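You operate a simulated robot arm through the tools that you are given. There is no shell and no other tool. Be economical: measure what you need, move in short steps, check, and stop when the job is done.

You run a simulated robot arm. Do the job below in one go: nothing can be reset, and whatever is moved stays where it is left.

## Task
Stick the number from the HOLD slot's card on cart 35's bare cowl.
Fine: dust off first with the white pad; square in the marks; squeegee the air out; tools back; other numbers stay. Set down upright: squeegee. What is to be rubbed or washed off counts as gone when no trace of it is left.

It is judged by the outcome, as a careful person would: the job done as asked, and still so three seconds after it is handed in. It fails if anything else is knocked over, pushed out of place, dropped, spilled or broken.

## Robot
A 7-joint arm with a two-finger parallel gripper on a trunk, on a base that drives. Base frame: it is fixed to the floor where the robot stands at the start and does not move with it; the origin is under the middle of the robot, x ahead of it, y to its left, z up. Units: mm, degrees, N and s.
With the tool pointing down near the work surface it reaches from about 100 to 660 mm from the robot's upright axis, wherever it stands. Its first joint turns from -166.0 to 166.0 degrees. Places, roughly: cowl of cart 35 [400, -800, 700]; dust on the cowl [400, -800, 700]; number decal [-1000, -1250, 1000]. Payload 3.91 kg.
The tool frame sits at the grasp point between the pads (the TCP): z along the fingers, y along the line on which they close. The tips reach 30 mm beyond it. The gripper opens to 110 mm. The fingers are 20 mm wide and 10 mm thick; the gripper's body (48 by 112 mm) begins 55 mm behind the TCP.
Orientation is that of the tool frame in the base frame, as a unit quaternion [w, x, y, z]. With the fingers straight down and closing along the base's y, the tool's x points along the base's -x, its y along +y and its z along -z.

## Interface
- The arm moves only by the tool drive_tool. Its argument "rows" is a list of rows, each a list of 7 numbers: the shift along the base's x, y, z in units of 30 mm (1.0 is 30 mm), then the turn, a rotation vector about the base's x, y, z in units of 6 degrees (1.0 is 6 degrees), then the closure, from 0 (fully open) to 1 (shut). In form: [[dx, dy, dz, rx, ry, rz, jaw], ...]. A call has 1 to 10 rows; each row shifts and turns the commanded pose from where the row before left it. A call with a number of a shift or a turn outside -1 to 1 is refused whole. Rows are played at 5 a second. More than 50 mm and 8.6 degrees between two rows, or a gripper value outside its range, and nothing of the call is played. A pose out of reach is approached as far as the arm can. The call stops where the force on the tool passes 40 N (or 10 N more than at its start, if that is more) or the arm is blocked; 0.2 s more then pass. Each finger travels about 153 mm/s and halts on what it meets, pressing with about 22 N; the grip force reading is that of the motor and also rises with nothing between the fingers. The clock runs only during rows and for 0.2 s after the last one: add rows that do not move to give the fingers time. It gives the time, the measured TCP pose, the force on the tool (base axes), the opening and the grip force at its end, in the units of the frame above (readings bear some noise), with the torque about the TCP (base axes, N m) and any sound that the robot's microphone picked up.
- Cameras (640 x 400 px; columns grow to the right, rows downward): "scene" is now at [-39.7, 91.1, 1441.8]; the picture's right is [-0.86, -0.51, 0.00], its down [-0.42, 0.70, -0.58] and it looks along [0.29, -0.50, -0.82] (base axes); focal length 273 px, centre (320, 200). "wrist" rides on the gripper at [77, 7, -114] in the tool frame; the picture's right is [-0.09, 1.00, 0.00], its down [-0.80, -0.07, -0.59] and it looks along [-0.59, -0.05, 0.80] (tool axes); focal length 270 px, centre (320, 200). There is no depth. A picture from a camera that has moved, and an enlarged one, comes with that camera's place and axes in the base frame and with its lens. The place of the scene camera against the robot may be out by one fixed shift of up to 18 mm in any direction.
- get_image(camera): a new picture of that camera. It takes no simulated time.
- lift_body(by): slides the trunk up (or, below 0, down) by that many mm; the arm and the scene camera ride with it, the base frame stays. It gives what a move gives, with no picture.
- drive_base(legs): drives the robot by 1 to 6 legs, each [ahead, turn to the left] in mm and degrees, along the robot's own axes; the way and the turn of a leg run together, so that a leg with both is an arc; at most 1500 mm and 180 degrees a leg. The arm and the cameras ride along, it lands a little off, and it stops where it bumps. It gives what a move gives.
- turn_head(pan, tilt): turns the head with the scene camera to pan (to the left, within 155 degrees either way) and tilt (down, from -29 to 69), counted from straight ahead of the robot. It gives what a move gives.
- inspect(camera, box): a new picture of the part [left, top, right, bottom] of that camera's present view, enlarged. It takes no simulated time.
- finish_job(): hands the job in; it is judged then, once.

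Go step by step. Nothing tells you exact positions but the pictures and the camera data: compare them with the known pose of the tool, close in by small moves and look again before you grip or let go. The budget is 120 turns and 98 pictures, counting those below and the enlarged ones. Unless the task says otherwise, let go and move clear before handing in.

The tools are called after "Emit:" by a JSON object that holds its "name" and its "arguments". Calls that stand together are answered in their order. drive_tool: Moves the arm, as the interface text tells. Its arguments: {"type":"object","properties":{"rows":{"type":"array","items":{"type":"array","items":{"type":"number"}}}},"required":["rows"]} The other tools are called the same way: lift_body (by) slides the trunk up or down; drive_base (legs) drives the base; turn_head (pan, tilt) turns the head that bears the scene camera; get_image (camera) takes a picture; inspect (camera, box) takes an enlarged picture of a part of a camera's view; finish_job () hands the job in.

At the start:

```text
time_s: 0.0
position: [421.1, -372.2, 909.0]
orientation: [0.001, 0.0, 1.0, 0.0]
ft_force: [-0.3, 0.1, 0.5]
moment: [-0.01, 0.0, 0.02]
gripper_width: 109.9
finger_force: 0.0
trunk travel left (down, up): [-425.0, 185.0]
robot x, y, heading: [1.7, -1.7, -0.4]
head pan, tilt: [-59.4, 54.7]
```

scene: 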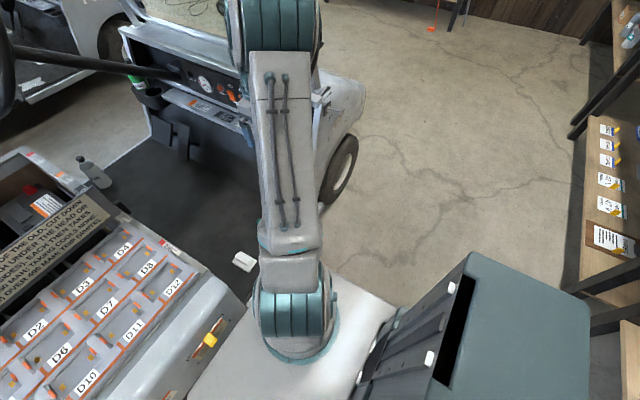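
wrist: 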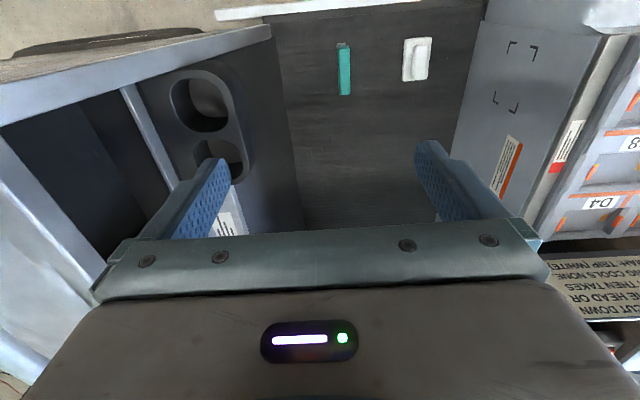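

The wrist view shows a teal squeegee, a white pad and corner marks on a grey cowl; the scene view shows a shelf with cards on the right. I'll look around first.

Emit:
{"name": "inspect", "arguments": {"camera": "wrist", "box": [260, 0, 640, 240]}}

Emit:
{"name": "turn_head", "arguments": {"pan": -130, "tilt": 20}}

Emit:
{"name": "get_image", "arguments": {"camera": "scene"}}

```text
1.67 times, centred on (450, 120) of wrist
camera zoom: at [345.7, -366.5, 1024.2], right [0.09, 1.0, 0.0], down [0.8, -0.07, 0.59], along [0.59, -0.05, -0.8], focal length 450 px, centre (103, 333)
```

zoom: 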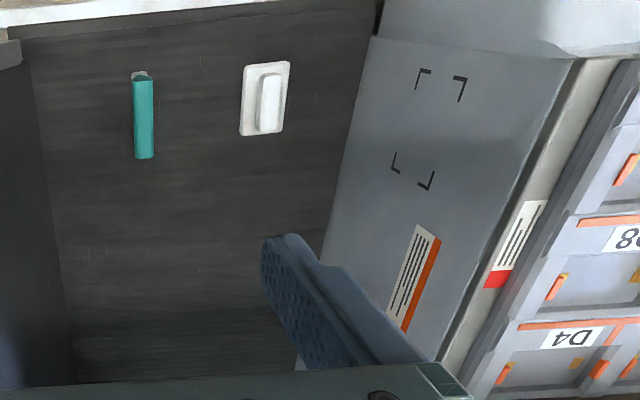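

```text
time_s: 1.4
position: [422.5, -372.7, 908.9]
orientation: [0.001, -0.001, 1.0, 0.0]
ft_force: [0.2, 0.4, -0.5]
moment: [0.02, 0.05, 0.02]
gripper_width: 110.0
finger_force: 0.0
trunk travel left (down, up): [-425.0, 185.0]
robot x, y, heading: [-2.0, -4.8, 0.2]
head pan, tilt: [-130.0, 20.0]
```

```text
94 pictures are left
camera scene: at [-136.3, 82.0, 1493.5], right [-0.77, 0.64, 0.0], down [0.22, 0.26, -0.94], along [-0.6, -0.72, -0.34], focal length 273 px, centre (320, 200)
```

scene: 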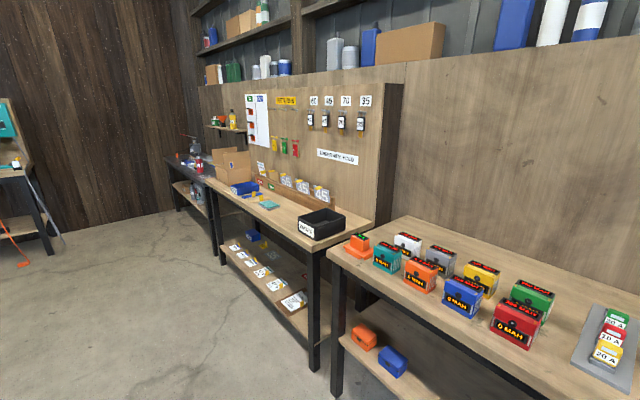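

The back wall has a peg board with a card/sign area and a row of decals. I'll enlarge it, then survey the carts.

Emit:
{"name": "inspect", "arguments": {"camera": "scene", "box": [220, 80, 380, 180]}}

Emit:
{"name": "inspect", "arguments": {"camera": "scene", "box": [210, 150, 370, 250]}}

Emit:
{"name": "turn_head", "arguments": {"pan": -75, "tilt": 30}}

Emit:
{"name": "get_image", "arguments": {"camera": "scene"}}

Emit:
{"name": "turn_head", "arguments": {"pan": 0, "tilt": 40}}

Emit:
{"name": "get_image", "arguments": {"camera": "scene"}}

```text
4.00 times, centred on (300, 130) of scene
camera zoom: at [-136.3, 82.0, 1493.5], right [-0.77, 0.64, 0.0], down [0.22, 0.26, -0.94], along [-0.6, -0.72, -0.34], focal length 1093 px, centre (400, 480)
```

zoom: 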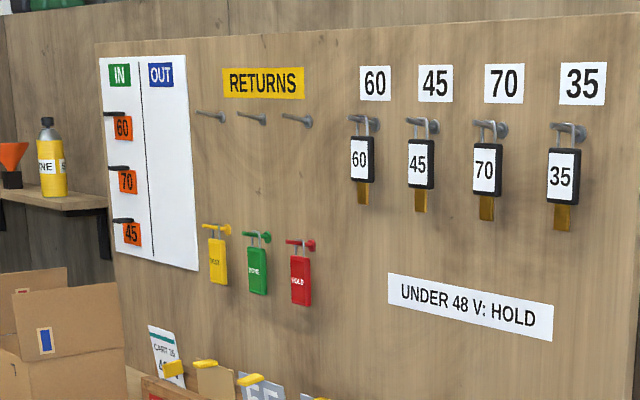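

```text
4.00 times, centred on (290, 200) of scene
camera zoom: at [-136.3, 82.0, 1493.5], right [-0.77, 0.64, 0.0], down [0.22, 0.26, -0.94], along [-0.6, -0.72, -0.34], focal length 1093 px, centre (440, 200)
```

zoom: 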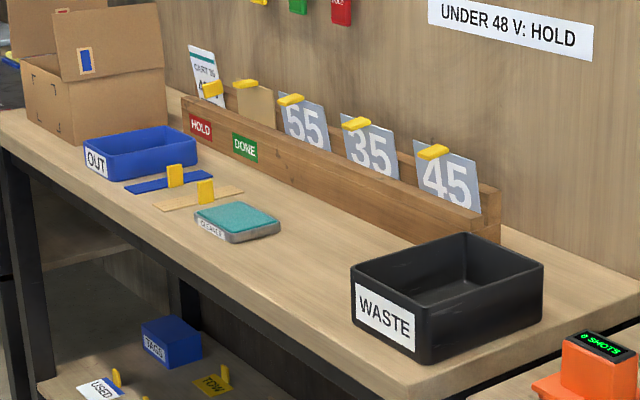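

```text
time_s: 2.7
position: [421.5, -372.1, 909.3]
orientation: [0.0, -0.001, 1.0, 0.001]
ft_force: [-0.2, -0.6, -0.3]
moment: [0.01, 0.02, -0.01]
gripper_width: 110.1
finger_force: 0.0
trunk travel left (down, up): [-425.0, 185.0]
robot x, y, heading: [0.4, 1.7, 0.0]
head pan, tilt: [-75.0, 30.0]
```

```text
91 pictures are left
camera scene: at [-53.1, 66.0, 1477.5], right [-0.97, -0.26, 0.0], down [-0.13, 0.48, -0.87], along [0.22, -0.84, -0.5], focal length 273 px, centre (320, 200)
```

scene: 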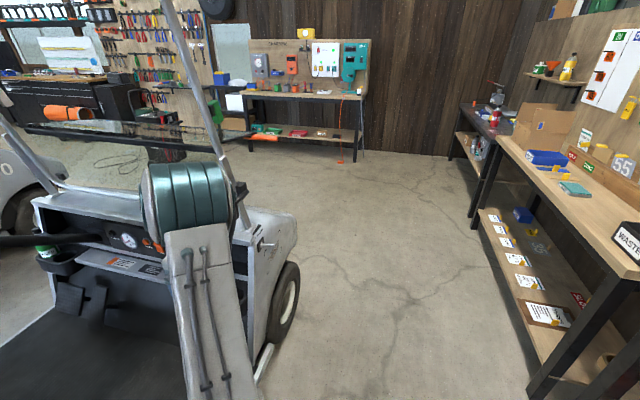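

```text
time_s: 4.1
position: [422.0, -372.9, 908.7]
orientation: [0.0, -0.001, 1.0, 0.0]
ft_force: [-0.4, -0.9, -0.1]
moment: [-0.01, 0.0, -0.01]
gripper_width: 109.8
finger_force: 0.0
trunk travel left (down, up): [-425.0, 185.0]
robot x, y, heading: [-0.5, -2.7, -0.1]
head pan, tilt: [0.0, 40.0]
```

```text
90 pictures are left
camera scene: at [8.6, 153.3, 1462.2], right [0.0, -1.0, 0.0], down [-0.64, 0.0, -0.77], along [0.77, 0.0, -0.64], focal length 273 px, centre (320, 200)
```

scene: 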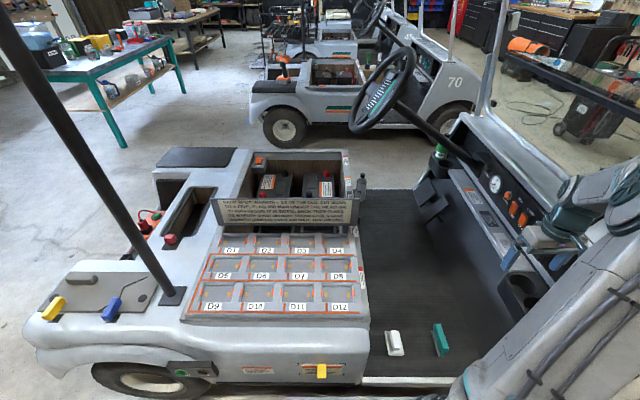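

The cart in front holds the white pad and teal squeegee on its floor; the rack on the bench has HOLD/DONE slots and decals 55/35/45. Next I enlarge the tools and drive toward the cowl side.

Emit:
{"name": "inspect", "arguments": {"camera": "scene", "box": [360, 280, 520, 380]}}

Emit:
{"name": "turn_head", "arguments": {"pan": -40, "tilt": 40}}

Emit:
{"name": "get_image", "arguments": {"camera": "scene"}}

```text
4.00 times, centred on (440, 330) of scene
camera zoom: at [8.6, 153.3, 1462.2], right [0.0, -1.0, 0.0], down [-0.64, 0.0, -0.77], along [0.77, 0.0, -0.64], focal length 1093 px, centre (-160, -320)
```

zoom: 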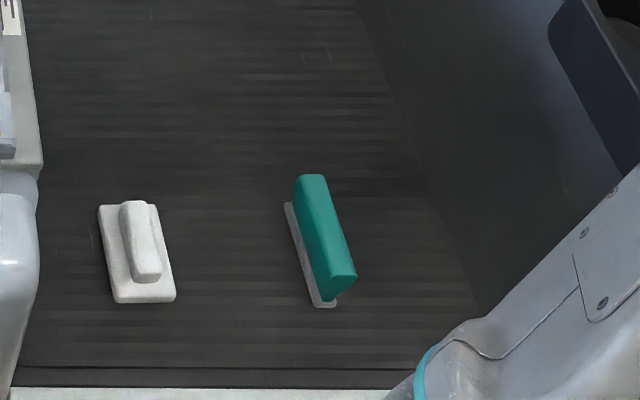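

```text
time_s: 5.2
position: [421.1, -374.3, 908.8]
orientation: [0.0, 0.0, 1.0, 0.0]
ft_force: [-0.7, 0.2, 0.3]
moment: [0.0, -0.01, -0.01]
gripper_width: 109.7
finger_force: 0.1
trunk travel left (down, up): [-425.0, 185.0]
robot x, y, heading: [2.9, 0.7, -0.1]
head pan, tilt: [-40.0, 40.0]
```

```text
88 pictures are left
camera scene: at [-11.3, 98.8, 1462.1], right [-0.64, -0.77, 0.0], down [-0.49, 0.41, -0.77], along [0.59, -0.49, -0.64], focal length 273 px, centre (320, 200)
```

scene: 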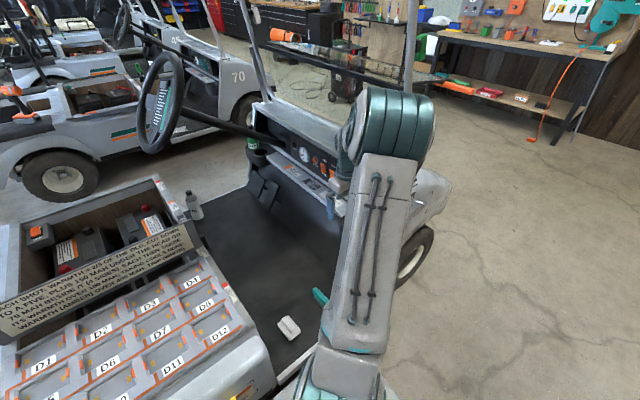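

The squeegee stands blade-down on the cart floor with its handle on top, and the pad has a raised grip. I'll fetch the pad first: move above it at height.

Emit:
{"name": "drive_tool", "arguments": {"rows": [[0.2, 0.94, 0, 0, 0, 0, 0], [0.2, 0.94, 0, 0, 0, 0, 0], [0.2, 0.94, 0, 0, 0, 0, 0], [0.2, 0.94, 0, 0, 0, 0, 0], [0.2, 0.94, 0, 0, 0, 0, 0], [0.2, 0.94, 0, 0, 0, 0, 0], [0.2, 0.94, 0, 0, 0, 0, 0], [0.2, 0.94, 0, 0, 0, 0, 0]]}}

Emit:
{"name": "lift_body", "arguments": {"by": -300}}

Emit:
{"name": "get_image", "arguments": {"camera": "wrist"}}

Emit:
{"name": "get_image", "arguments": {"camera": "scene"}}

```text
time_s: 7.0
position: [470.2, -147.3, 910.8]
orientation: [0.0, -0.001, 1.0, 0.0]
ft_force: [-1.3, -0.3, 0.1]
moment: [0.0, -0.01, 0.02]
gripper_width: 110.0
finger_force: 0.0
trunk travel left (down, up): [-425.0, 185.0]
robot x, y, heading: [2.1, -2.3, -0.2]
head pan, tilt: [-40.0, 40.0]
```

```text
time_s: 10.0
position: [468.8, -148.4, 609.9]
orientation: [0.0, -0.001, 1.0, 0.001]
ft_force: [0.2, -0.1, 1.0]
moment: [0.01, -0.02, 0.02]
gripper_width: 110.0
finger_force: 0.1
trunk travel left (down, up): [-125.0, 485.0]
robot x, y, heading: [-1.6, -6.1, 0.2]
head pan, tilt: [-40.0, 40.0]
```

```text
87 pictures are left
camera wrist: at [394.0, -141.5, 724.4], right [0.09, 1.0, 0.0], down [0.8, -0.07, 0.59], along [0.59, -0.05, -0.8], focal length 270 px, centre (320, 200)
```

wrist: 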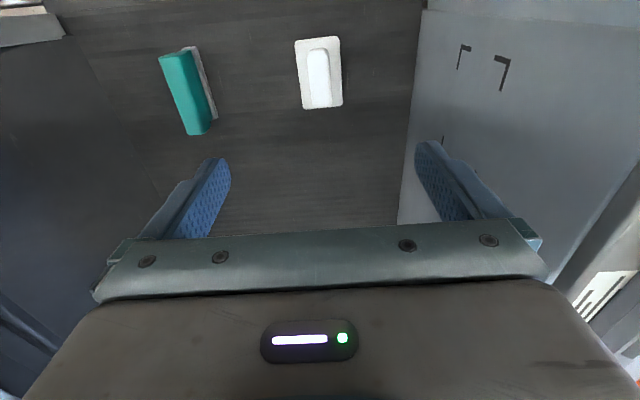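

```text
86 pictures are left
camera scene: at [-11.3, 98.8, 1162.2], right [-0.64, -0.77, 0.0], down [-0.49, 0.41, -0.77], along [0.59, -0.49, -0.64], focal length 273 px, centre (320, 200)
```

scene: 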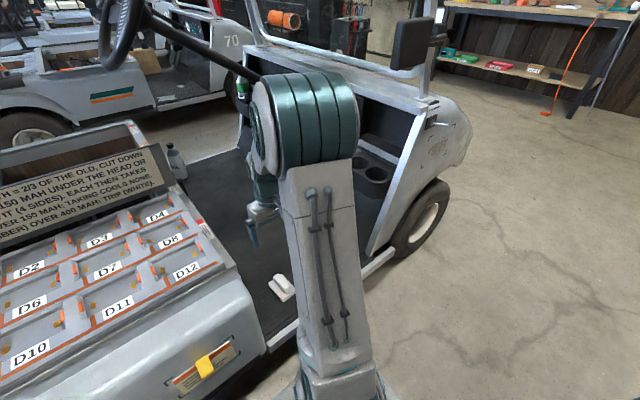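

The pad's grip sits at about (474, -147, ~335), right under the gripper. I descend partway and look.

Emit:
{"name": "drive_tool", "arguments": {"rows": [[0.03, 0, -1, 0, 0, 0, 0], [0.03, 0, -1, 0, 0, 0, 0], [0.03, 0, -1, 0, 0, 0, 0], [0.03, 0, -1, 0, 0, 0, 0], [0.03, 0, -1, 0, 0, 0, 0], [0, 0, -1, 0, 0, 0, 0], [0, 0, -1, 0, 0, 0, 0]]}}

Emit:
{"name": "get_image", "arguments": {"camera": "wrist"}}

```text
time_s: 11.6
position: [476.4, -148.6, 398.0]
orientation: [-0.001, -0.001, 1.0, 0.0]
ft_force: [0.5, -0.2, 0.0]
moment: [-0.01, -0.01, 0.03]
gripper_width: 110.0
finger_force: 0.0
trunk travel left (down, up): [-125.0, 485.0]
robot x, y, heading: [4.7, -2.0, -0.1]
head pan, tilt: [-40.0, 40.0]
```

```text
85 pictures are left
camera wrist: at [399.1, -141.4, 513.9], right [0.09, 1.0, 0.0], down [0.8, -0.07, 0.59], along [0.59, -0.05, -0.8], focal length 270 px, centre (320, 200)
```

wrist: 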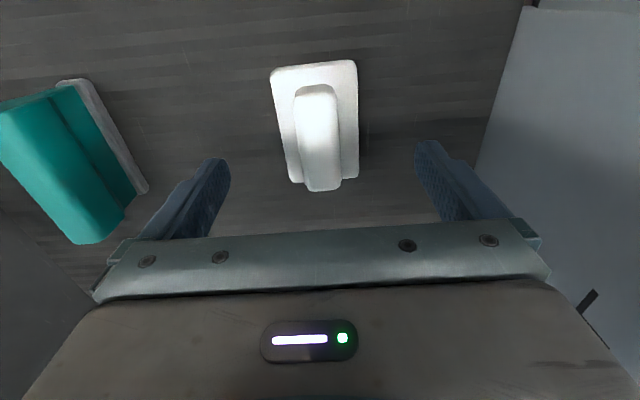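

Well centred. I descend to about z 350 and close on the handle.

Emit:
{"name": "drive_tool", "arguments": {"rows": [[0, 0, -0.8, 0, 0, 0, 0], [0, 0, -0.8, 0, 0, 0, 0], [0, 0, 0, 0, 0, 0, 1], [0, 0, 0, 0, 0, 0, 1], [0, 0, 0, 0, 0, 0, 1], [0, 0, 0, 0, 0, 0, 1]]}}

Emit:
{"name": "get_image", "arguments": {"camera": "wrist"}}

```text
time_s: 13.0
position: [474.9, -148.0, 349.7]
orientation: [0.0, -0.001, 1.0, 0.0]
ft_force: [-0.1, -0.4, -0.4]
moment: [0.01, 0.01, 0.01]
gripper_width: 27.5
finger_force: 21.4
trunk travel left (down, up): [-125.0, 485.0]
robot x, y, heading: [-3.5, -2.7, 0.0]
head pan, tilt: [-40.0, 40.0]
```

```text
84 pictures are left
camera wrist: at [399.0, -141.7, 465.7], right [0.09, 1.0, 0.0], down [0.8, -0.07, 0.59], along [0.59, -0.05, -0.8], focal length 270 px, centre (320, 200)
```

wrist: 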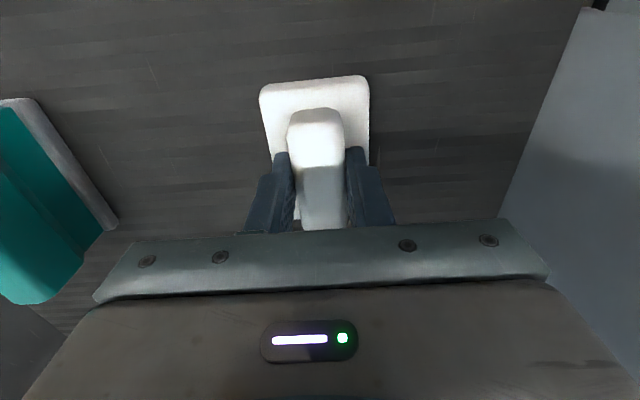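

Gripped at 27.5 mm. I seat the fingers a little deeper for a firmer hold, then lift slightly and look.

Emit:
{"name": "drive_tool", "arguments": {"rows": [[0, 0, 0, 0, 0, 0, 0.5], [0, 0, -0.1, 0, 0, 0, 0.5], [0, 0, -0.1, 0, 0, 0, 0.5], [0, 0, -0.1, 0, 0, 0, 0.5]]}}

Emit:
{"name": "drive_tool", "arguments": {"rows": [[0, 0, 0, 0, 0, 0, 1], [0, 0, 0, 0, 0, 0, 1], [0, 0, 0, 0, 0, 0, 1]]}}

Emit:
{"name": "drive_tool", "arguments": {"rows": [[0, 0, 1, 0, 0, 0, 1], [0, 0, 1, 0, 0, 0, 1], [0, 0, 1, 0, 0, 0, 1]]}}

Emit:
{"name": "get_image", "arguments": {"camera": "wrist"}}

```text
time_s: 13.8
position: [475.8, -148.9, 349.0]
orientation: [0.002, -0.001, 1.0, -0.001]
ft_force: [-7.6, 2.7, 30.2]
moment: [0.16, 0.27, 0.02]
gripper_width: 54.9
finger_force: 0.1
trunk travel left (down, up): [-125.0, 485.0]
robot x, y, heading: [1.3, -5.3, 0.0]
head pan, tilt: [-40.0, 40.0]
stopped in row 4: the force on the tool passed its limit (the readings are from after the stop); the commanded pose is now the measured one
```

```text
time_s: 14.6
position: [476.7, -151.1, 349.4]
orientation: [0.004, 0.0, 1.0, -0.002]
ft_force: [-5.0, 1.2, 23.8]
moment: [0.34, 0.28, 0.16]
gripper_width: 27.6
finger_force: 22.3
trunk travel left (down, up): [-125.0, 485.0]
robot x, y, heading: [-0.6, -4.9, -0.0]
head pan, tilt: [-40.0, 40.0]
stopped in row 3: the force on the tool passed its limit (the readings are from after the stop); the commanded pose is now the measured one
```

```text
time_s: 15.4
position: [476.8, -150.3, 437.2]
orientation: [0.002, 0.0, 1.0, -0.001]
ft_force: [-0.1, 0.3, -0.1]
moment: [0.0, -0.02, 0.04]
gripper_width: 0.0
finger_force: 22.0
trunk travel left (down, up): [-125.0, 485.0]
robot x, y, heading: [0.6, -1.0, -0.1]
head pan, tilt: [-40.0, 40.0]
```

```text
83 pictures are left
camera wrist: at [400.6, -143.6, 552.1], right [0.09, 1.0, 0.0], down [0.8, -0.07, 0.6], along [0.6, -0.06, -0.8], focal length 270 px, centre (320, 200)
```

wrist: 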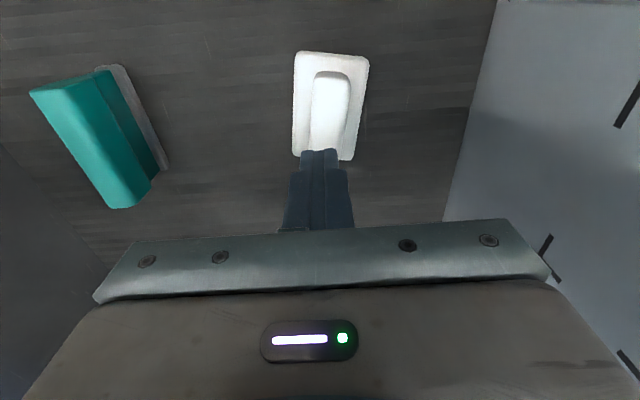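

The grip slipped off the handle on lifting; the fingers had been resting on the pad's base. I open and look closely at the handle.

Emit:
{"name": "drive_tool", "arguments": {"rows": [[0, 0, 0, 0, 0, 0, 0], [0, 0, 0, 0, 0, 0, 0], [0, 0, 0, 0, 0, 0, 0]]}}

Emit:
{"name": "inspect", "arguments": {"camera": "wrist", "box": [250, 30, 410, 180]}}

Emit:
{"name": "inspect", "arguments": {"camera": "scene", "box": [230, 230, 330, 330]}}

```text
time_s: 16.2
position: [478.4, -150.8, 437.6]
orientation: [0.003, 0.0, 1.0, -0.002]
ft_force: [-0.1, -0.1, -0.3]
moment: [0.04, -0.01, -0.02]
gripper_width: 109.9
finger_force: 0.1
trunk travel left (down, up): [-125.0, 485.0]
robot x, y, heading: [0.7, -1.9, -0.1]
head pan, tilt: [-40.0, 40.0]
```

```text
2.67 times, centred on (330, 105) of wrist
camera zoom: at [400.7, -143.5, 552.2], right [0.09, 1.0, 0.0], down [0.8, -0.07, 0.6], along [0.6, -0.06, -0.8], focal length 721 px, centre (293, 453)
```

zoom: 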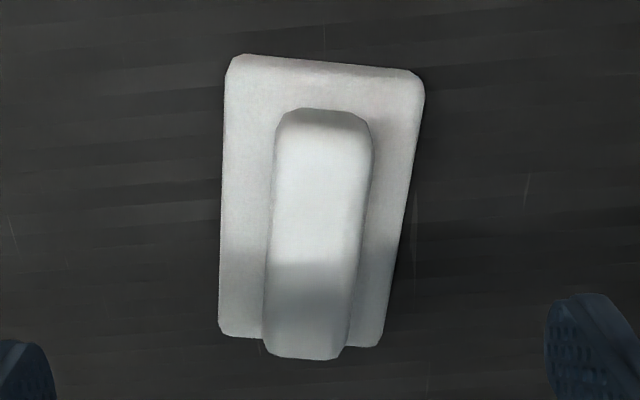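

```text
4.00 times, centred on (280, 280) of scene
camera zoom: at [-11.2, 98.8, 1162.1], right [-0.64, -0.77, 0.0], down [-0.49, 0.41, -0.77], along [0.59, -0.49, -0.64], focal length 1093 px, centre (480, -120)
```

zoom: 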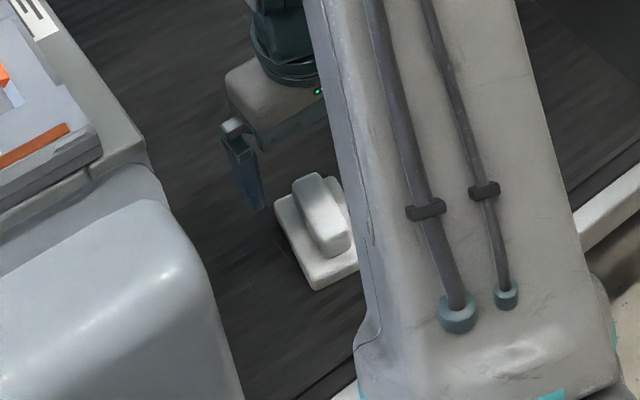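

The pad has turned about -9.5° and its centre is near (481, -146). I align to it, descend to just above its base and grip without pressing.

Emit:
{"name": "drive_tool", "arguments": {"rows": [[0.05, 0.08, 0, 0, 0, -0.79, 0], [0.05, 0.08, 0, 0, 0, -0.79, 0], [0, 0, -0.95, 0, 0, 0, 0], [0, 0, -0.95, 0, 0, 0, 0], [0, 0, -0.95, 0, 0, 0, 0], [0, 0, 0, 0, 0, 0, 1], [0, 0, 0, 0, 0, 0, 1], [0, 0, 0, 0, 0, 0, 1], [0, 0, 0, 0, 0, 0, 1], [0, 0, 0, 0, 0, 0, 1]]}}

Emit:
{"name": "drive_tool", "arguments": {"rows": [[0, 0, 0.2, 0, 0, 0, 1], [0, 0, 0.3, 0, 0, 0, 1], [0, 0, 0.5, 0, 0, 0, 1]]}}

Emit:
{"name": "get_image", "arguments": {"camera": "wrist"}}

```text
time_s: 18.4
position: [480.0, -145.6, 351.6]
orientation: [0.002, 0.082, 0.997, -0.001]
ft_force: [0.0, 0.7, -0.1]
moment: [-0.01, -0.02, 0.01]
gripper_width: 27.5
finger_force: 21.9
trunk travel left (down, up): [-125.0, 485.0]
robot x, y, heading: [-1.2, -4.0, -0.1]
head pan, tilt: [-40.0, 40.0]
```

```text
time_s: 19.2
position: [480.2, -144.6, 383.0]
orientation: [0.002, 0.083, 0.997, -0.001]
ft_force: [-0.3, 0.9, 0.0]
moment: [-0.05, -0.02, -0.01]
gripper_width: 27.3
finger_force: 22.0
trunk travel left (down, up): [-125.0, 485.0]
robot x, y, heading: [-1.7, -7.0, -0.1]
head pan, tilt: [-40.0, 40.0]
```

```text
80 pictures are left
camera wrist: at [405.7, -125.3, 497.1], right [0.25, 0.97, 0.0], down [0.78, -0.2, 0.6], along [0.58, -0.15, -0.8], focal length 270 px, centre (320, 200)
```

wrist: 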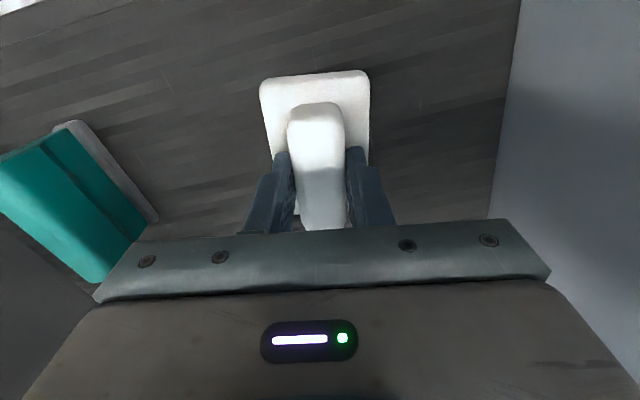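

The pad is held. I raise it clear, pull the arm back toward the robot, then drive round to look at the cowl.

Emit:
{"name": "lift_body", "arguments": {"by": 300}}

Emit:
{"name": "drive_tool", "arguments": {"rows": [[-1, 0, 0.5, 0, 0, 0, 1], [-1, 0, 0.5, 0, 0, 0, 1], [-1, 0, 0.5, 0, 0, 0, 1], [-1, 0, 0.5, 0, 0, 0, 1], [-1, 0, 0.5, 0, 0, 0, 1], [-1, 0, 0.5, 0, 0, 0, 1]]}}

Emit:
{"name": "drive_base", "arguments": {"legs": [[-100, 0], [0, -90]]}}

Emit:
{"name": "turn_head", "arguments": {"pan": 40, "tilt": 40}}

Emit:
{"name": "get_image", "arguments": {"camera": "scene"}}

```text
time_s: 22.2
position: [480.4, -145.1, 682.7]
orientation: [0.003, 0.082, 0.997, -0.001]
ft_force: [0.2, 0.1, -0.8]
moment: [-0.02, 0.01, 0.0]
gripper_width: 27.5
finger_force: 21.8
trunk travel left (down, up): [-425.0, 185.0]
robot x, y, heading: [-2.3, -1.3, -0.0]
head pan, tilt: [-40.0, 40.0]
```

```text
time_s: 23.6
position: [304.4, -147.6, 773.1]
orientation: [0.001, 0.082, 0.997, -0.002]
ft_force: [0.1, 0.0, -0.8]
moment: [0.02, -0.01, 0.01]
gripper_width: 27.3
finger_force: 22.3
out of reach, approached as far as the arm can: row 6
trunk travel left (down, up): [-425.0, 185.0]
robot x, y, heading: [0.4, -2.7, -0.3]
head pan, tilt: [-40.0, 40.0]
```

```text
time_s: 28.6
position: [-249.7, -304.3, 773.3]
orientation: [0.001, 0.769, 0.639, -0.002]
ft_force: [-0.6, 0.0, -0.8]
moment: [0.02, -0.01, -0.03]
gripper_width: 27.7
finger_force: 22.1
trunk travel left (down, up): [-425.0, 185.0]
robot x, y, heading: [-101.8, -3.5, -91.2]
head pan, tilt: [-40.0, 40.0]
```

```text
time_s: 30.1
position: [-249.6, -304.7, 772.9]
orientation: [0.0, 0.769, 0.639, -0.003]
ft_force: [0.0, 0.2, -1.1]
moment: [0.01, -0.02, -0.01]
gripper_width: 27.6
finger_force: 22.1
trunk travel left (down, up): [-425.0, 185.0]
robot x, y, heading: [-99.7, -1.6, -91.3]
head pan, tilt: [40.0, 40.0]
```

```text
79 pictures are left
camera scene: at [105.3, 11.1, 1462.1], right [-0.78, -0.63, 0.0], down [-0.4, 0.5, -0.77], along [0.48, -0.6, -0.64], focal length 273 px, centre (320, 200)
```

scene: 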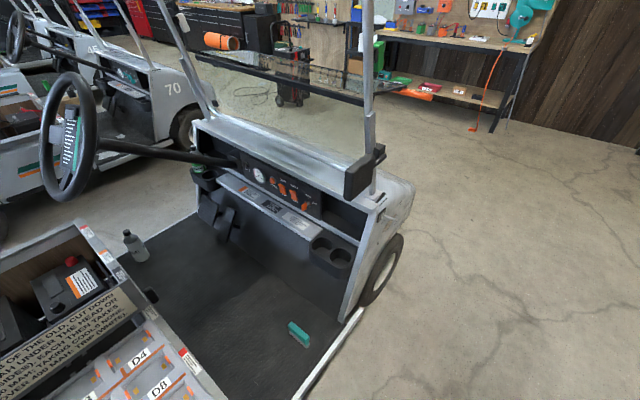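

The cowl side is beyond the front post; I drive alongside and look back at it.

Emit:
{"name": "drive_base", "arguments": {"legs": [[800, 0]]}}

Emit:
{"name": "turn_head", "arguments": {"pan": 90, "tilt": 50}}

Emit:
{"name": "get_image", "arguments": {"camera": "scene"}}

```text
time_s: 34.4
position: [-262.1, -1103.4, 772.2]
orientation: [0.0, 0.768, 0.641, -0.002]
ft_force: [0.5, -0.2, -0.8]
moment: [0.0, 0.01, -0.01]
gripper_width: 27.2
finger_force: 22.4
trunk travel left (down, up): [-425.0, 185.0]
robot x, y, heading: [-109.6, -799.1, -90.9]
head pan, tilt: [40.0, 40.0]
```

```text
time_s: 35.6
position: [-262.5, -1102.5, 772.7]
orientation: [0.001, 0.768, 0.641, -0.003]
ft_force: [-0.3, -0.5, -0.7]
moment: [0.01, -0.02, -0.02]
gripper_width: 27.4
finger_force: 22.7
trunk travel left (down, up): [-425.0, 185.0]
robot x, y, heading: [-111.1, -802.5, -91.1]
head pan, tilt: [90.0, 50.0]
```

```text
78 pictures are left
camera scene: at [114.9, -721.0, 1448.0], right [-0.02, -1.0, 0.0], down [-0.77, 0.01, -0.64], along [0.64, -0.01, -0.77], focal length 273 px, centre (320, 200)
```

scene: 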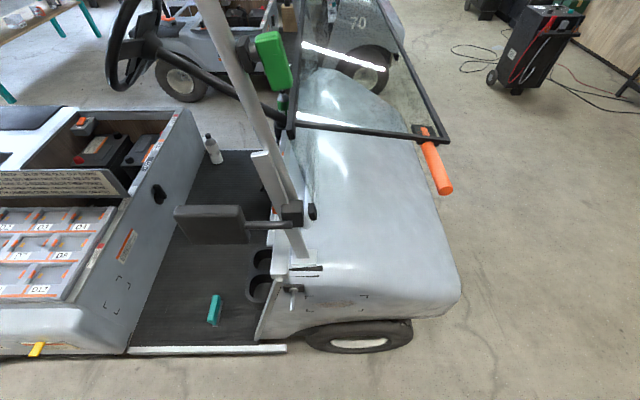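

The cowl's side shows corner marks below the curve. I zoom in.

Emit:
{"name": "inspect", "arguments": {"camera": "scene", "box": [250, 240, 410, 350]}}

Emit:
{"name": "lift_body", "arguments": {"by": -400}}

Emit:
{"name": "turn_head", "arguments": {"pan": 90, "tilt": 45}}

Emit:
{"name": "inspect", "arguments": {"camera": "scene", "box": [220, 150, 540, 350]}}

```text
3.64 times, centred on (330, 295) of scene
camera zoom: at [114.9, -721.0, 1448.0], right [-0.02, -1.0, 0.0], down [-0.77, 0.01, -0.64], along [0.64, -0.01, -0.77], focal length 994 px, centre (284, -146)
```

zoom: 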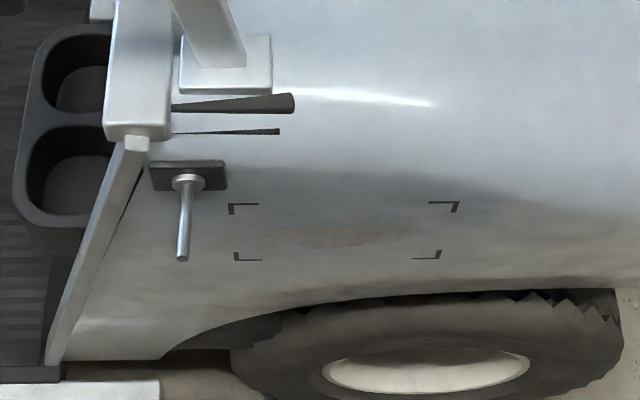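

```text
time_s: 39.4
position: [-261.4, -1102.3, 372.1]
orientation: [0.001, 0.768, 0.641, -0.002]
ft_force: [0.3, 0.2, -0.9]
moment: [0.02, 0.02, -0.02]
gripper_width: 27.2
finger_force: 21.7
trunk travel left (down, up): [-25.0, 585.0]
robot x, y, heading: [-111.6, -799.8, -91.1]
head pan, tilt: [90.0, 50.0]
```

```text
time_s: 40.1
position: [-262.2, -1101.0, 372.4]
orientation: [0.0, 0.769, 0.64, -0.002]
ft_force: [0.4, -0.8, -0.3]
moment: [0.0, -0.02, 0.01]
gripper_width: 27.4
finger_force: 21.9
trunk travel left (down, up): [-25.0, 585.0]
robot x, y, heading: [-114.3, -801.8, -90.8]
head pan, tilt: [90.0, 45.0]
```

```text
2.00 times, centred on (380, 250) of scene
camera zoom: at [119.2, -721.0, 1054.9], right [-0.02, -1.0, 0.0], down [-0.71, 0.01, -0.71], along [0.71, -0.01, -0.71], focal length 547 px, centre (200, 100)
```

zoom: 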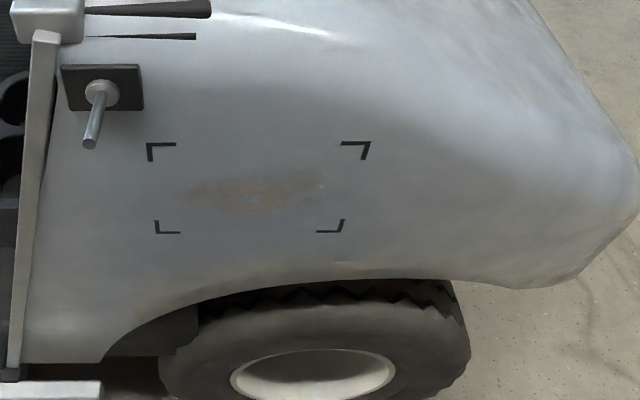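

Triangulating the marks: the side face is about vertical at x≈369, marks y −687…−844, z 647…761, with dust between. I raise the trunk, turn to face the cowl and back off a little.

Emit:
{"name": "lift_body", "arguments": {"by": 300}}

Emit:
{"name": "drive_base", "arguments": {"legs": [[0, 91], [-110, 0]]}}

Emit:
{"name": "turn_head", "arguments": {"pan": -10, "tilt": 45}}

Emit:
{"name": "drive_tool", "arguments": {"rows": [[0, 0.5, 0, 0, -1, 0.2, 1], [0, 0.5, 0, 0, -1, 0.2, 1], [0, 0.5, 0, 0, -1, 0.2, 1], [0, 0.5, 0, 0, -1, 0.2, 1], [0, 0.5, 0, 0, -1, 0.2, 1], [0, 0.5, 0, 0, -1, 0.2, 1], [0, 0.5, 0, 0, -1, 0.2, 1], [0, 0.5, 0, 0, -1, 0.2, 1]]}}

```text
time_s: 43.1
position: [-263.0, -1102.3, 673.5]
orientation: [0.0, 0.768, 0.641, -0.002]
ft_force: [0.9, -0.2, -1.2]
moment: [0.0, 0.01, -0.03]
gripper_width: 27.4
finger_force: 22.3
trunk travel left (down, up): [-325.0, 285.0]
robot x, y, heading: [-110.6, -799.1, -90.8]
head pan, tilt: [90.0, 45.0]
```

```text
time_s: 48.1
position: [80.9, -944.4, 672.9]
orientation: [0.002, 0.083, 0.997, -0.001]
ft_force: [0.1, 0.6, -0.3]
moment: [0.03, -0.01, 0.0]
gripper_width: 27.4
finger_force: 22.5
trunk travel left (down, up): [-325.0, 285.0]
robot x, y, heading: [-222.2, -799.4, 0.0]
head pan, tilt: [90.0, 45.0]
```

```text
time_s: 49.9
position: [81.4, -944.3, 672.9]
orientation: [0.002, 0.083, 0.997, -0.001]
ft_force: [0.5, 0.0, -0.4]
moment: [-0.05, 0.01, 0.01]
gripper_width: 27.7
finger_force: 22.3
trunk travel left (down, up): [-325.0, 285.0]
robot x, y, heading: [-224.3, -796.8, -0.1]
head pan, tilt: [-10.0, 45.0]
```

```text
time_s: 51.7
position: [231.5, -905.0, 656.0]
orientation: [0.407, -0.006, 0.913, 0.033]
ft_force: [-0.2, 0.6, -0.9]
moment: [-0.02, 0.06, -0.03]
gripper_width: 27.5
finger_force: 22.5
out of reach, approached as far as the arm can: row 1, 2, 3, 4, 5, 6, 7, 8
trunk travel left (down, up): [-325.0, 285.0]
robot x, y, heading: [-224.7, -796.4, 0.0]
head pan, tilt: [-10.0, 45.0]
```

Turning needs more room out front, so the arm moved forward. I continue the turn to point the tool at the cowl.

Emit:
{"name": "drive_tool", "arguments": {"rows": [[0, 0, 0, 0, -1, 0, 1], [0, 0, 0, 0, -1, 0, 1], [0, 0, 0, 0, -1, 0, 1], [0, 0, 0, 0, -1, 0, 1]]}}

Emit:
{"name": "get_image", "arguments": {"camera": "scene"}}

```text
time_s: 52.7
position: [233.9, -909.8, 654.4]
orientation: [0.589, -0.013, 0.808, 0.031]
ft_force: [0.3, -0.6, 0.2]
moment: [-0.04, 0.02, 0.0]
gripper_width: 27.6
finger_force: 22.6
out of reach, approached as far as the arm can: row 1
trunk travel left (down, up): [-325.0, 285.0]
robot x, y, heading: [-222.8, -804.5, 0.2]
head pan, tilt: [-10.0, 45.0]
```

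```text
75 pictures are left
camera scene: at [-219.7, -657.8, 1354.9], right [-0.17, -0.98, 0.0], down [-0.7, 0.12, -0.71], along [0.7, -0.12, -0.71], focal length 273 px, centre (320, 200)
```

scene: 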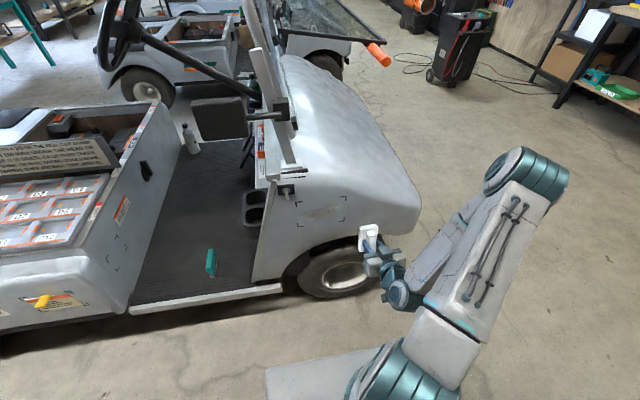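

Emit:
{"name": "drive_tool", "arguments": {"rows": [[0, 0.8, 0.3, 0, -1, 0, 1], [0, 0.8, 0.3, 0, -1, 0, 1], [0, 0.8, 0.3, 0, -1, 0, 1], [0, 0.8, 0.3, 0, 0, 0, 1], [0, 0.8, 0.3, 0, 0, 0, 1], [0, 0.8, 0.3, 0, 0, 0, 1]]}}

Emit:
{"name": "get_image", "arguments": {"camera": "wrist"}}

Emit:
{"name": "inspect", "arguments": {"camera": "scene", "box": [260, 140, 420, 290]}}

```text
time_s: 54.1
position: [250.7, -764.8, 692.4]
orientation: [0.707, -0.016, 0.706, 0.028]
ft_force: [0.0, -0.5, -1.0]
moment: [-0.02, 0.01, 0.02]
gripper_width: 27.7
finger_force: 21.3
out of reach, approached as far as the arm can: row 4, 5, 6
trunk travel left (down, up): [-325.0, 285.0]
robot x, y, heading: [-224.1, -798.6, 0.0]
head pan, tilt: [-10.0, 45.0]
```

```text
74 pictures are left
camera wrist: at [137.0, -765.1, 614.3], right [-0.06, 0.99, 0.1], down [-0.59, -0.12, 0.8], along [0.81, -0.01, 0.59], focal length 270 px, centre (320, 200)
```

wrist: 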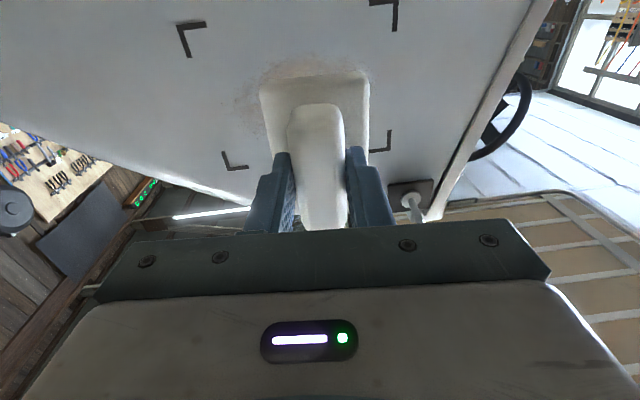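

```text
2.67 times, centred on (340, 215) of scene
camera zoom: at [-219.7, -657.9, 1354.9], right [-0.17, -0.98, 0.0], down [-0.7, 0.12, -0.71], along [0.7, -0.12, -0.71], focal length 729 px, centre (267, 160)
```

zoom: 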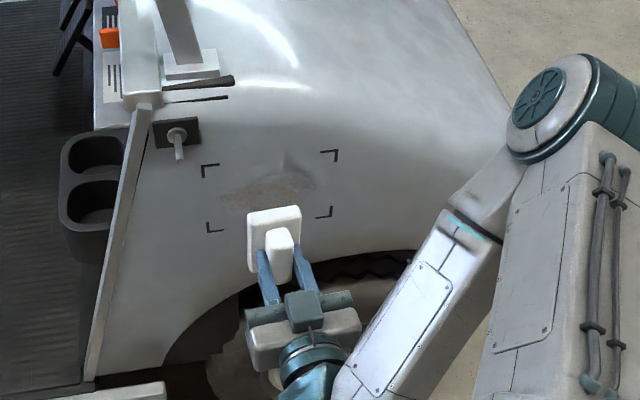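

The tool faces the cowl with a 3.5° yaw error. By wrist view the marks lie about y −852…−697, z 619…737; I straighten, go to the far end of the dust and creep to contact.

Emit:
{"name": "drive_tool", "arguments": {"rows": [[0, -0.9, -0.2, 0, 0, -0.3, 1], [0, -0.9, -0.2, 0, 0, -0.3, 1], [0.4, -0.9, 0, 0, 0, 0, 1], [0.4, 0, 0, 0, 0, 0, 1]]}}

Emit:
{"name": "drive_tool", "arguments": {"rows": [[0.3, 0, 0, 0, 0, 0, 1], [0.3, 0, 0, 0, 0, 0, 1], [0.3, 0, 0, 0, 0, 0, 1], [0.1, 0, 0, 0, 0, 0, 1]]}}

Emit:
{"name": "get_image", "arguments": {"camera": "wrist"}}

```text
time_s: 55.1
position: [275.5, -847.5, 678.4]
orientation: [0.707, 0.005, 0.707, 0.007]
ft_force: [0.6, 0.3, -0.4]
moment: [0.01, 0.02, 0.0]
gripper_width: 27.5
finger_force: 22.5
trunk travel left (down, up): [-325.0, 285.0]
robot x, y, heading: [-220.0, -804.2, -0.3]
head pan, tilt: [-10.0, 45.0]
```

```text
time_s: 56.1
position: [304.1, -847.1, 677.7]
orientation: [0.707, 0.005, 0.707, 0.007]
ft_force: [-0.6, 0.2, -0.8]
moment: [0.0, 0.03, 0.02]
gripper_width: 27.5
finger_force: 22.3
trunk travel left (down, up): [-325.0, 285.0]
robot x, y, heading: [-224.8, -796.9, -0.1]
head pan, tilt: [-10.0, 45.0]
```

```text
72 pictures are left
camera wrist: at [191.4, -838.8, 602.1], right [0.0, 0.99, 0.11], down [-0.59, -0.09, 0.8], along [0.8, -0.06, 0.59], focal length 270 px, centre (320, 200)
```

wrist: 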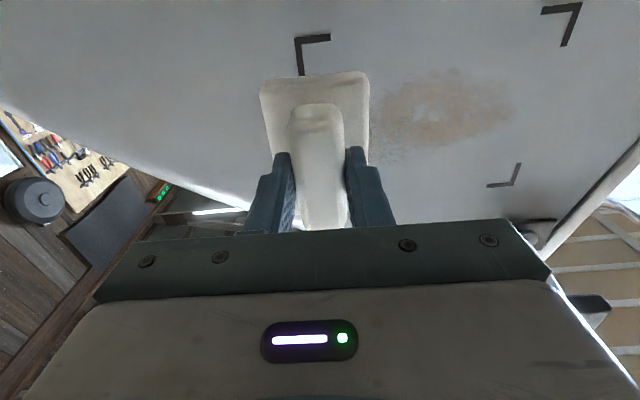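

Dust spans about y −830…−710, z 640…702. I creep forward to contact at this end.

Emit:
{"name": "drive_tool", "arguments": {"rows": [[0.15, 0, 0, 0, 0, 0, 1], [0.15, 0, 0, 0, 0, 0, 1], [0.15, 0, 0, 0, 0, 0, 1], [0.1, 0, 0, 0, 0, 0, 1]]}}

```text
time_s: 57.1
position: [322.4, -845.9, 679.0]
orientation: [0.707, 0.005, 0.707, 0.005]
ft_force: [-0.2, 0.2, -0.2]
moment: [0.02, 0.02, -0.03]
gripper_width: 27.6
finger_force: 22.4
trunk travel left (down, up): [-325.0, 285.0]
robot x, y, heading: [-225.4, -804.1, 0.0]
head pan, tilt: [-10.0, 45.0]
```

Emit:
{"name": "drive_tool", "arguments": {"rows": [[0.1, 0, 0, 0, 0, 0, 1], [0.1, 0, 0, 0, 0, 0, 1], [0.1, 0, 0, 0, 0, 0, 1], [0.1, 0, 0, 0, 0, 0, 1]]}}

Emit:
{"name": "get_image", "arguments": {"camera": "wrist"}}

```text
time_s: 58.1
position: [327.5, -846.6, 678.8]
orientation: [0.705, 0.006, 0.709, 0.008]
ft_force: [-13.9, 0.5, 4.3]
moment: [-0.02, -0.73, -0.02]
gripper_width: 27.1
finger_force: 21.8
trunk travel left (down, up): [-325.0, 285.0]
robot x, y, heading: [-224.5, -802.4, -0.3]
head pan, tilt: [-10.0, 45.0]
stopped in row 4: the force on the tool passed its limit (the readings are from after the stop); the commanded pose is now the measured one
```

```text
71 pictures are left
camera wrist: at [213.4, -838.5, 602.2], right [0.0, 0.99, 0.11], down [-0.59, -0.09, 0.8], along [0.81, -0.06, 0.59], focal length 270 px, centre (320, 200)
```

wrist: 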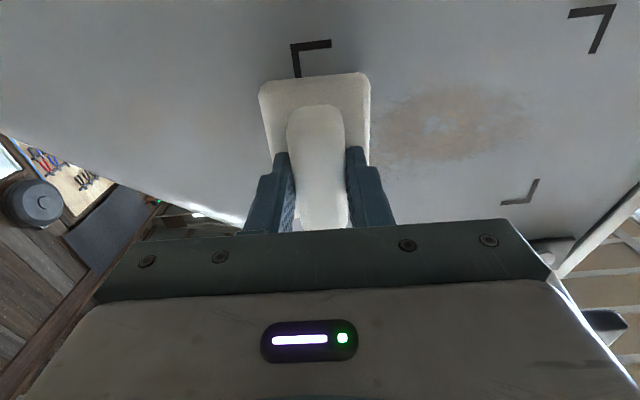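

Contact is near the pad's top edge at about 14 N. I tip the tool a couple of degrees to lie flat and sweep along the dust.

Emit:
{"name": "drive_tool", "arguments": {"rows": [[0, 0, 0, 0, -0.35, 0, 1], [0, 0.5, 0, 0, 0, 0, 1], [0, 0.5, 0, 0, 0, 0, 1], [0, 0.5, 0, 0, 0, 0, 1], [0, 0.5, 0, 0, 0, 0, 1], [0, 0.5, 0, 0, 0, 0, 1]]}}

Emit:
{"name": "get_image", "arguments": {"camera": "wrist"}}

```text
time_s: 59.5
position: [328.3, -770.9, 678.0]
orientation: [0.718, 0.006, 0.696, 0.007]
ft_force: [-29.6, -7.8, 0.0]
moment: [-0.23, 0.56, -0.71]
gripper_width: 27.5
finger_force: 21.6
trunk travel left (down, up): [-325.0, 285.0]
robot x, y, heading: [-226.2, -800.5, 0.1]
head pan, tilt: [-10.0, 45.0]
```

```text
70 pictures are left
camera wrist: at [216.7, -763.7, 598.0], right [-0.01, 0.99, 0.11], down [-0.62, -0.09, 0.78], along [0.78, -0.06, 0.62], focal length 270 px, centre (320, 200)
```

wrist: 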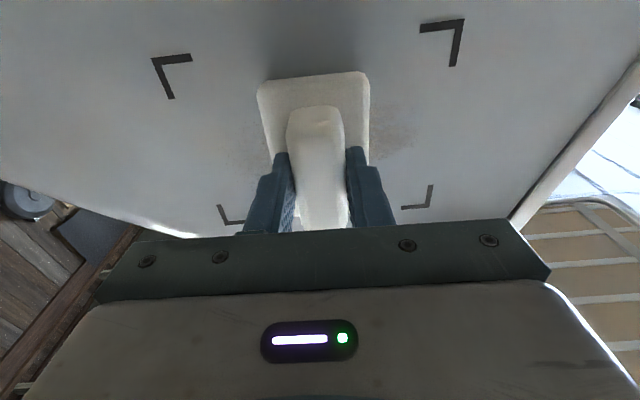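

Wiping works. I ease pressure slightly, continue to the near end, shift up and come back.

Emit:
{"name": "drive_tool", "arguments": {"rows": [[-0.04, 0.5, 0, 0, 0.1, 0, 1], [0, 0.5, 0, 0, 0, 0, 1], [0, 0.5, 0, 0, 0, 0, 1], [0, 0.3, 0, 0, 0, 0, 1], [0, 0, 0.6, 0, 0, 0, 1], [0, -0.5, 0, 0, 0, 0, 1], [0, -0.5, 0, 0, 0, 0, 1], [0, -0.5, 0, 0, 0, 0, 1], [0, -0.5, 0, 0, 0, 0, 1]]}}

Emit:
{"name": "drive_tool", "arguments": {"rows": [[0, -0.5, 0, 0, 0, 0, 1], [0, -0.5, 0, 0, 0, 0, 1], [0, -0.5, 0, 0, 0, 0, 1], [0, -0.5, 0, 0, 0, 0, 1]]}}

Emit:
{"name": "get_image", "arguments": {"camera": "wrist"}}

```text
time_s: 61.5
position: [327.9, -776.5, 696.0]
orientation: [0.714, 0.006, 0.7, 0.006]
ft_force: [-13.5, 3.6, 0.1]
moment: [-0.07, -0.27, -0.18]
gripper_width: 27.7
finger_force: 22.3
trunk travel left (down, up): [-325.0, 285.0]
robot x, y, heading: [-221.4, -801.1, -0.0]
head pan, tilt: [-10.0, 45.0]
```

```text
time_s: 62.5
position: [328.2, -836.8, 695.1]
orientation: [0.714, 0.006, 0.7, 0.007]
ft_force: [-19.0, 4.8, -1.0]
moment: [-0.01, -0.43, 0.24]
gripper_width: 27.7
finger_force: 21.6
trunk travel left (down, up): [-325.0, 285.0]
robot x, y, heading: [-224.3, -800.0, -0.1]
head pan, tilt: [-10.0, 45.0]
```

```text
69 pictures are left
camera wrist: at [215.3, -829.7, 616.2], right [0.0, 0.99, 0.11], down [-0.61, -0.09, 0.79], along [0.79, -0.06, 0.61], focal length 270 px, centre (320, 200)
```

wrist: 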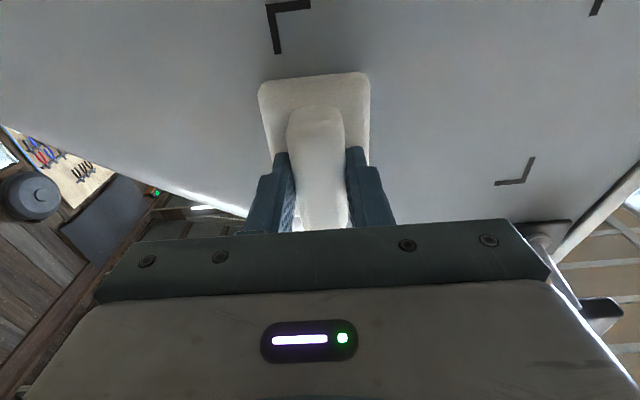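

It looks clean; one lower pass for safety, then back off and check closely.

Emit:
{"name": "drive_tool", "arguments": {"rows": [[0, 0, -0.6, 0, 0, 0, 1], [0, 0, -0.6, 0, 0, 0, 1], [0, 0.6, 0, 0, 0, 0, 1], [0, 0.6, 0, 0, 0, 0, 1], [0, 0.6, 0, 0, 0, 0, 1], [0, 0.6, 0, 0, 0, 0, 1], [0, 0.6, 0, 0, 0, 0, 1], [0, 0.6, 0, 0, 0, 0, 1], [0, 0.6, 0, 0, 0, 0, 1]]}}

Emit:
{"name": "drive_tool", "arguments": {"rows": [[-1, 0, 0, 0, 0, 0, 1], [-1, -1, 0, 0, 0, 0, 1], [0, -1, 0, 0, 0, 0, 1], [0, -1, 0, 0, 0, 0, 1], [0, -1, 0, 0, 0, 0, 1], [0, -1, 0, 0, 0, 0, 1], [0, -1, 0, 0, 0, 0, 1]]}}

Emit:
{"name": "get_image", "arguments": {"camera": "wrist"}}

Emit:
{"name": "inspect", "arguments": {"camera": "scene", "box": [280, 170, 360, 240]}}

```text
time_s: 64.5
position: [328.6, -711.5, 660.6]
orientation: [0.714, 0.006, 0.7, 0.007]
ft_force: [-8.5, -0.7, -0.6]
moment: [-0.03, 0.32, -0.31]
gripper_width: 27.7
finger_force: 22.0
trunk travel left (down, up): [-325.0, 285.0]
robot x, y, heading: [-228.4, -803.1, 0.0]
head pan, tilt: [-10.0, 45.0]
```

```text
time_s: 66.1
position: [268.9, -892.7, 659.2]
orientation: [0.714, 0.006, 0.7, 0.008]
ft_force: [-0.6, -0.4, -0.6]
moment: [0.0, -0.01, -0.04]
gripper_width: 27.5
finger_force: 22.1
trunk travel left (down, up): [-325.0, 285.0]
robot x, y, heading: [-222.3, -801.8, 0.0]
head pan, tilt: [-10.0, 45.0]
```

```text
68 pictures are left
camera wrist: at [156.1, -883.3, 580.8], right [0.0, 0.99, 0.11], down [-0.61, -0.09, 0.79], along [0.79, -0.06, 0.61], focal length 270 px, centre (320, 200)
```

wrist: 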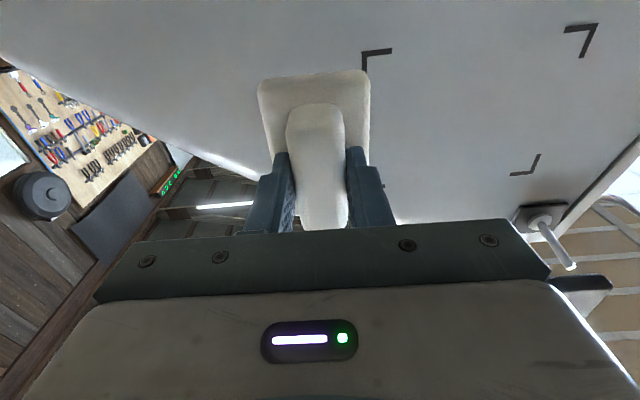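

```text
5.71 times, centred on (320, 205) of scene
camera zoom: at [-220.3, -657.7, 1354.9], right [-0.17, -0.98, 0.0], down [-0.7, 0.12, -0.71], along [0.7, -0.12, -0.71], focal length 1562 px, centre (320, 171)
```

zoom: 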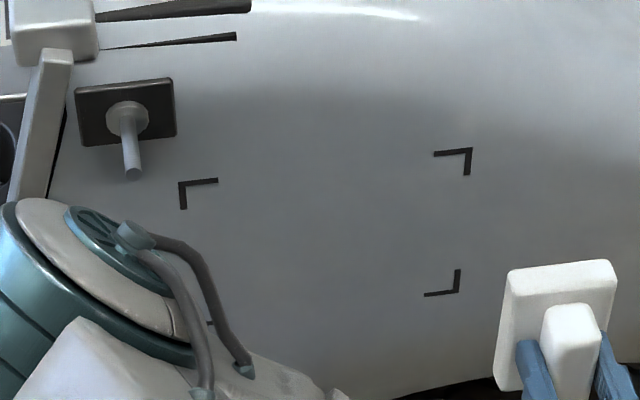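

The area is clean with no trace left. Now I return the pad: point the tool down again and drive back to the start position.

Emit:
{"name": "drive_tool", "arguments": {"rows": [[0, 0, 0.3, 0, 1, 0, 1], [0, 0, 0.3, 0, 1, 0, 1], [0, 0, 0.3, 0, 1, 0, 1], [0, 0, 0.3, 0, 1, 0, 1], [-0.3, 0, 0.3, 0, 1, 0, 1], [-0.4, 0, 0.3, 0, 1, 0, 1], [-0.4, 0, 0.3, 0, 1, 0, 1], [-0.4, 0, 0.3, 0, 1, 0, 1], [-0.4, 0, 0.3, 0, 1, 0, 1], [-0.4, 0, 0.3, 0, 1, 0, 1]]}}

Emit:
{"name": "drive_tool", "arguments": {"rows": [[-0.3, 0, 0, 0, 1, 0, 1], [-0.3, 0, 0, 0, 1, 0, 1], [-0.3, 0, 0, 0, 1, 0, 1], [-0.3, 0, 0, 0, 1, 0, 1], [-0.3, 0, 0, 0, 1, 0, 1]]}}

Emit:
{"name": "drive_base", "arguments": {"legs": [[0, 90], [800, 0], [0, -90], [222, 0]]}}

```text
time_s: 68.3
position: [215.7, -899.0, 745.1]
orientation: [0.269, 0.008, 0.963, 0.002]
ft_force: [0.0, 0.4, -0.6]
moment: [-0.01, 0.03, -0.01]
gripper_width: 27.4
finger_force: 22.0
out of reach, approached as far as the arm can: row 5, 6
trunk travel left (down, up): [-325.0, 285.0]
robot x, y, heading: [-220.6, -796.8, -0.1]
head pan, tilt: [-10.0, 45.0]
```

```text
time_s: 69.5
position: [171.5, -898.2, 745.0]
orientation: [0.009, 0.01, 1.0, 0.0]
ft_force: [0.6, -0.9, 0.3]
moment: [0.01, -0.02, -0.01]
gripper_width: 27.7
finger_force: 22.0
trunk travel left (down, up): [-325.0, 285.0]
robot x, y, heading: [-223.4, -800.8, -0.1]
head pan, tilt: [-10.0, 45.0]
```

```text
time_s: 82.7
position: [395.4, -108.4, 745.0]
orientation: [0.01, 0.015, 1.0, 0.001]
ft_force: [-0.3, 0.1, -1.4]
moment: [0.01, -0.02, 0.0]
gripper_width: 27.7
finger_force: 21.8
trunk travel left (down, up): [-325.0, 285.0]
robot x, y, heading: [-0.8, -3.4, -0.9]
head pan, tilt: [-10.0, 45.0]
```

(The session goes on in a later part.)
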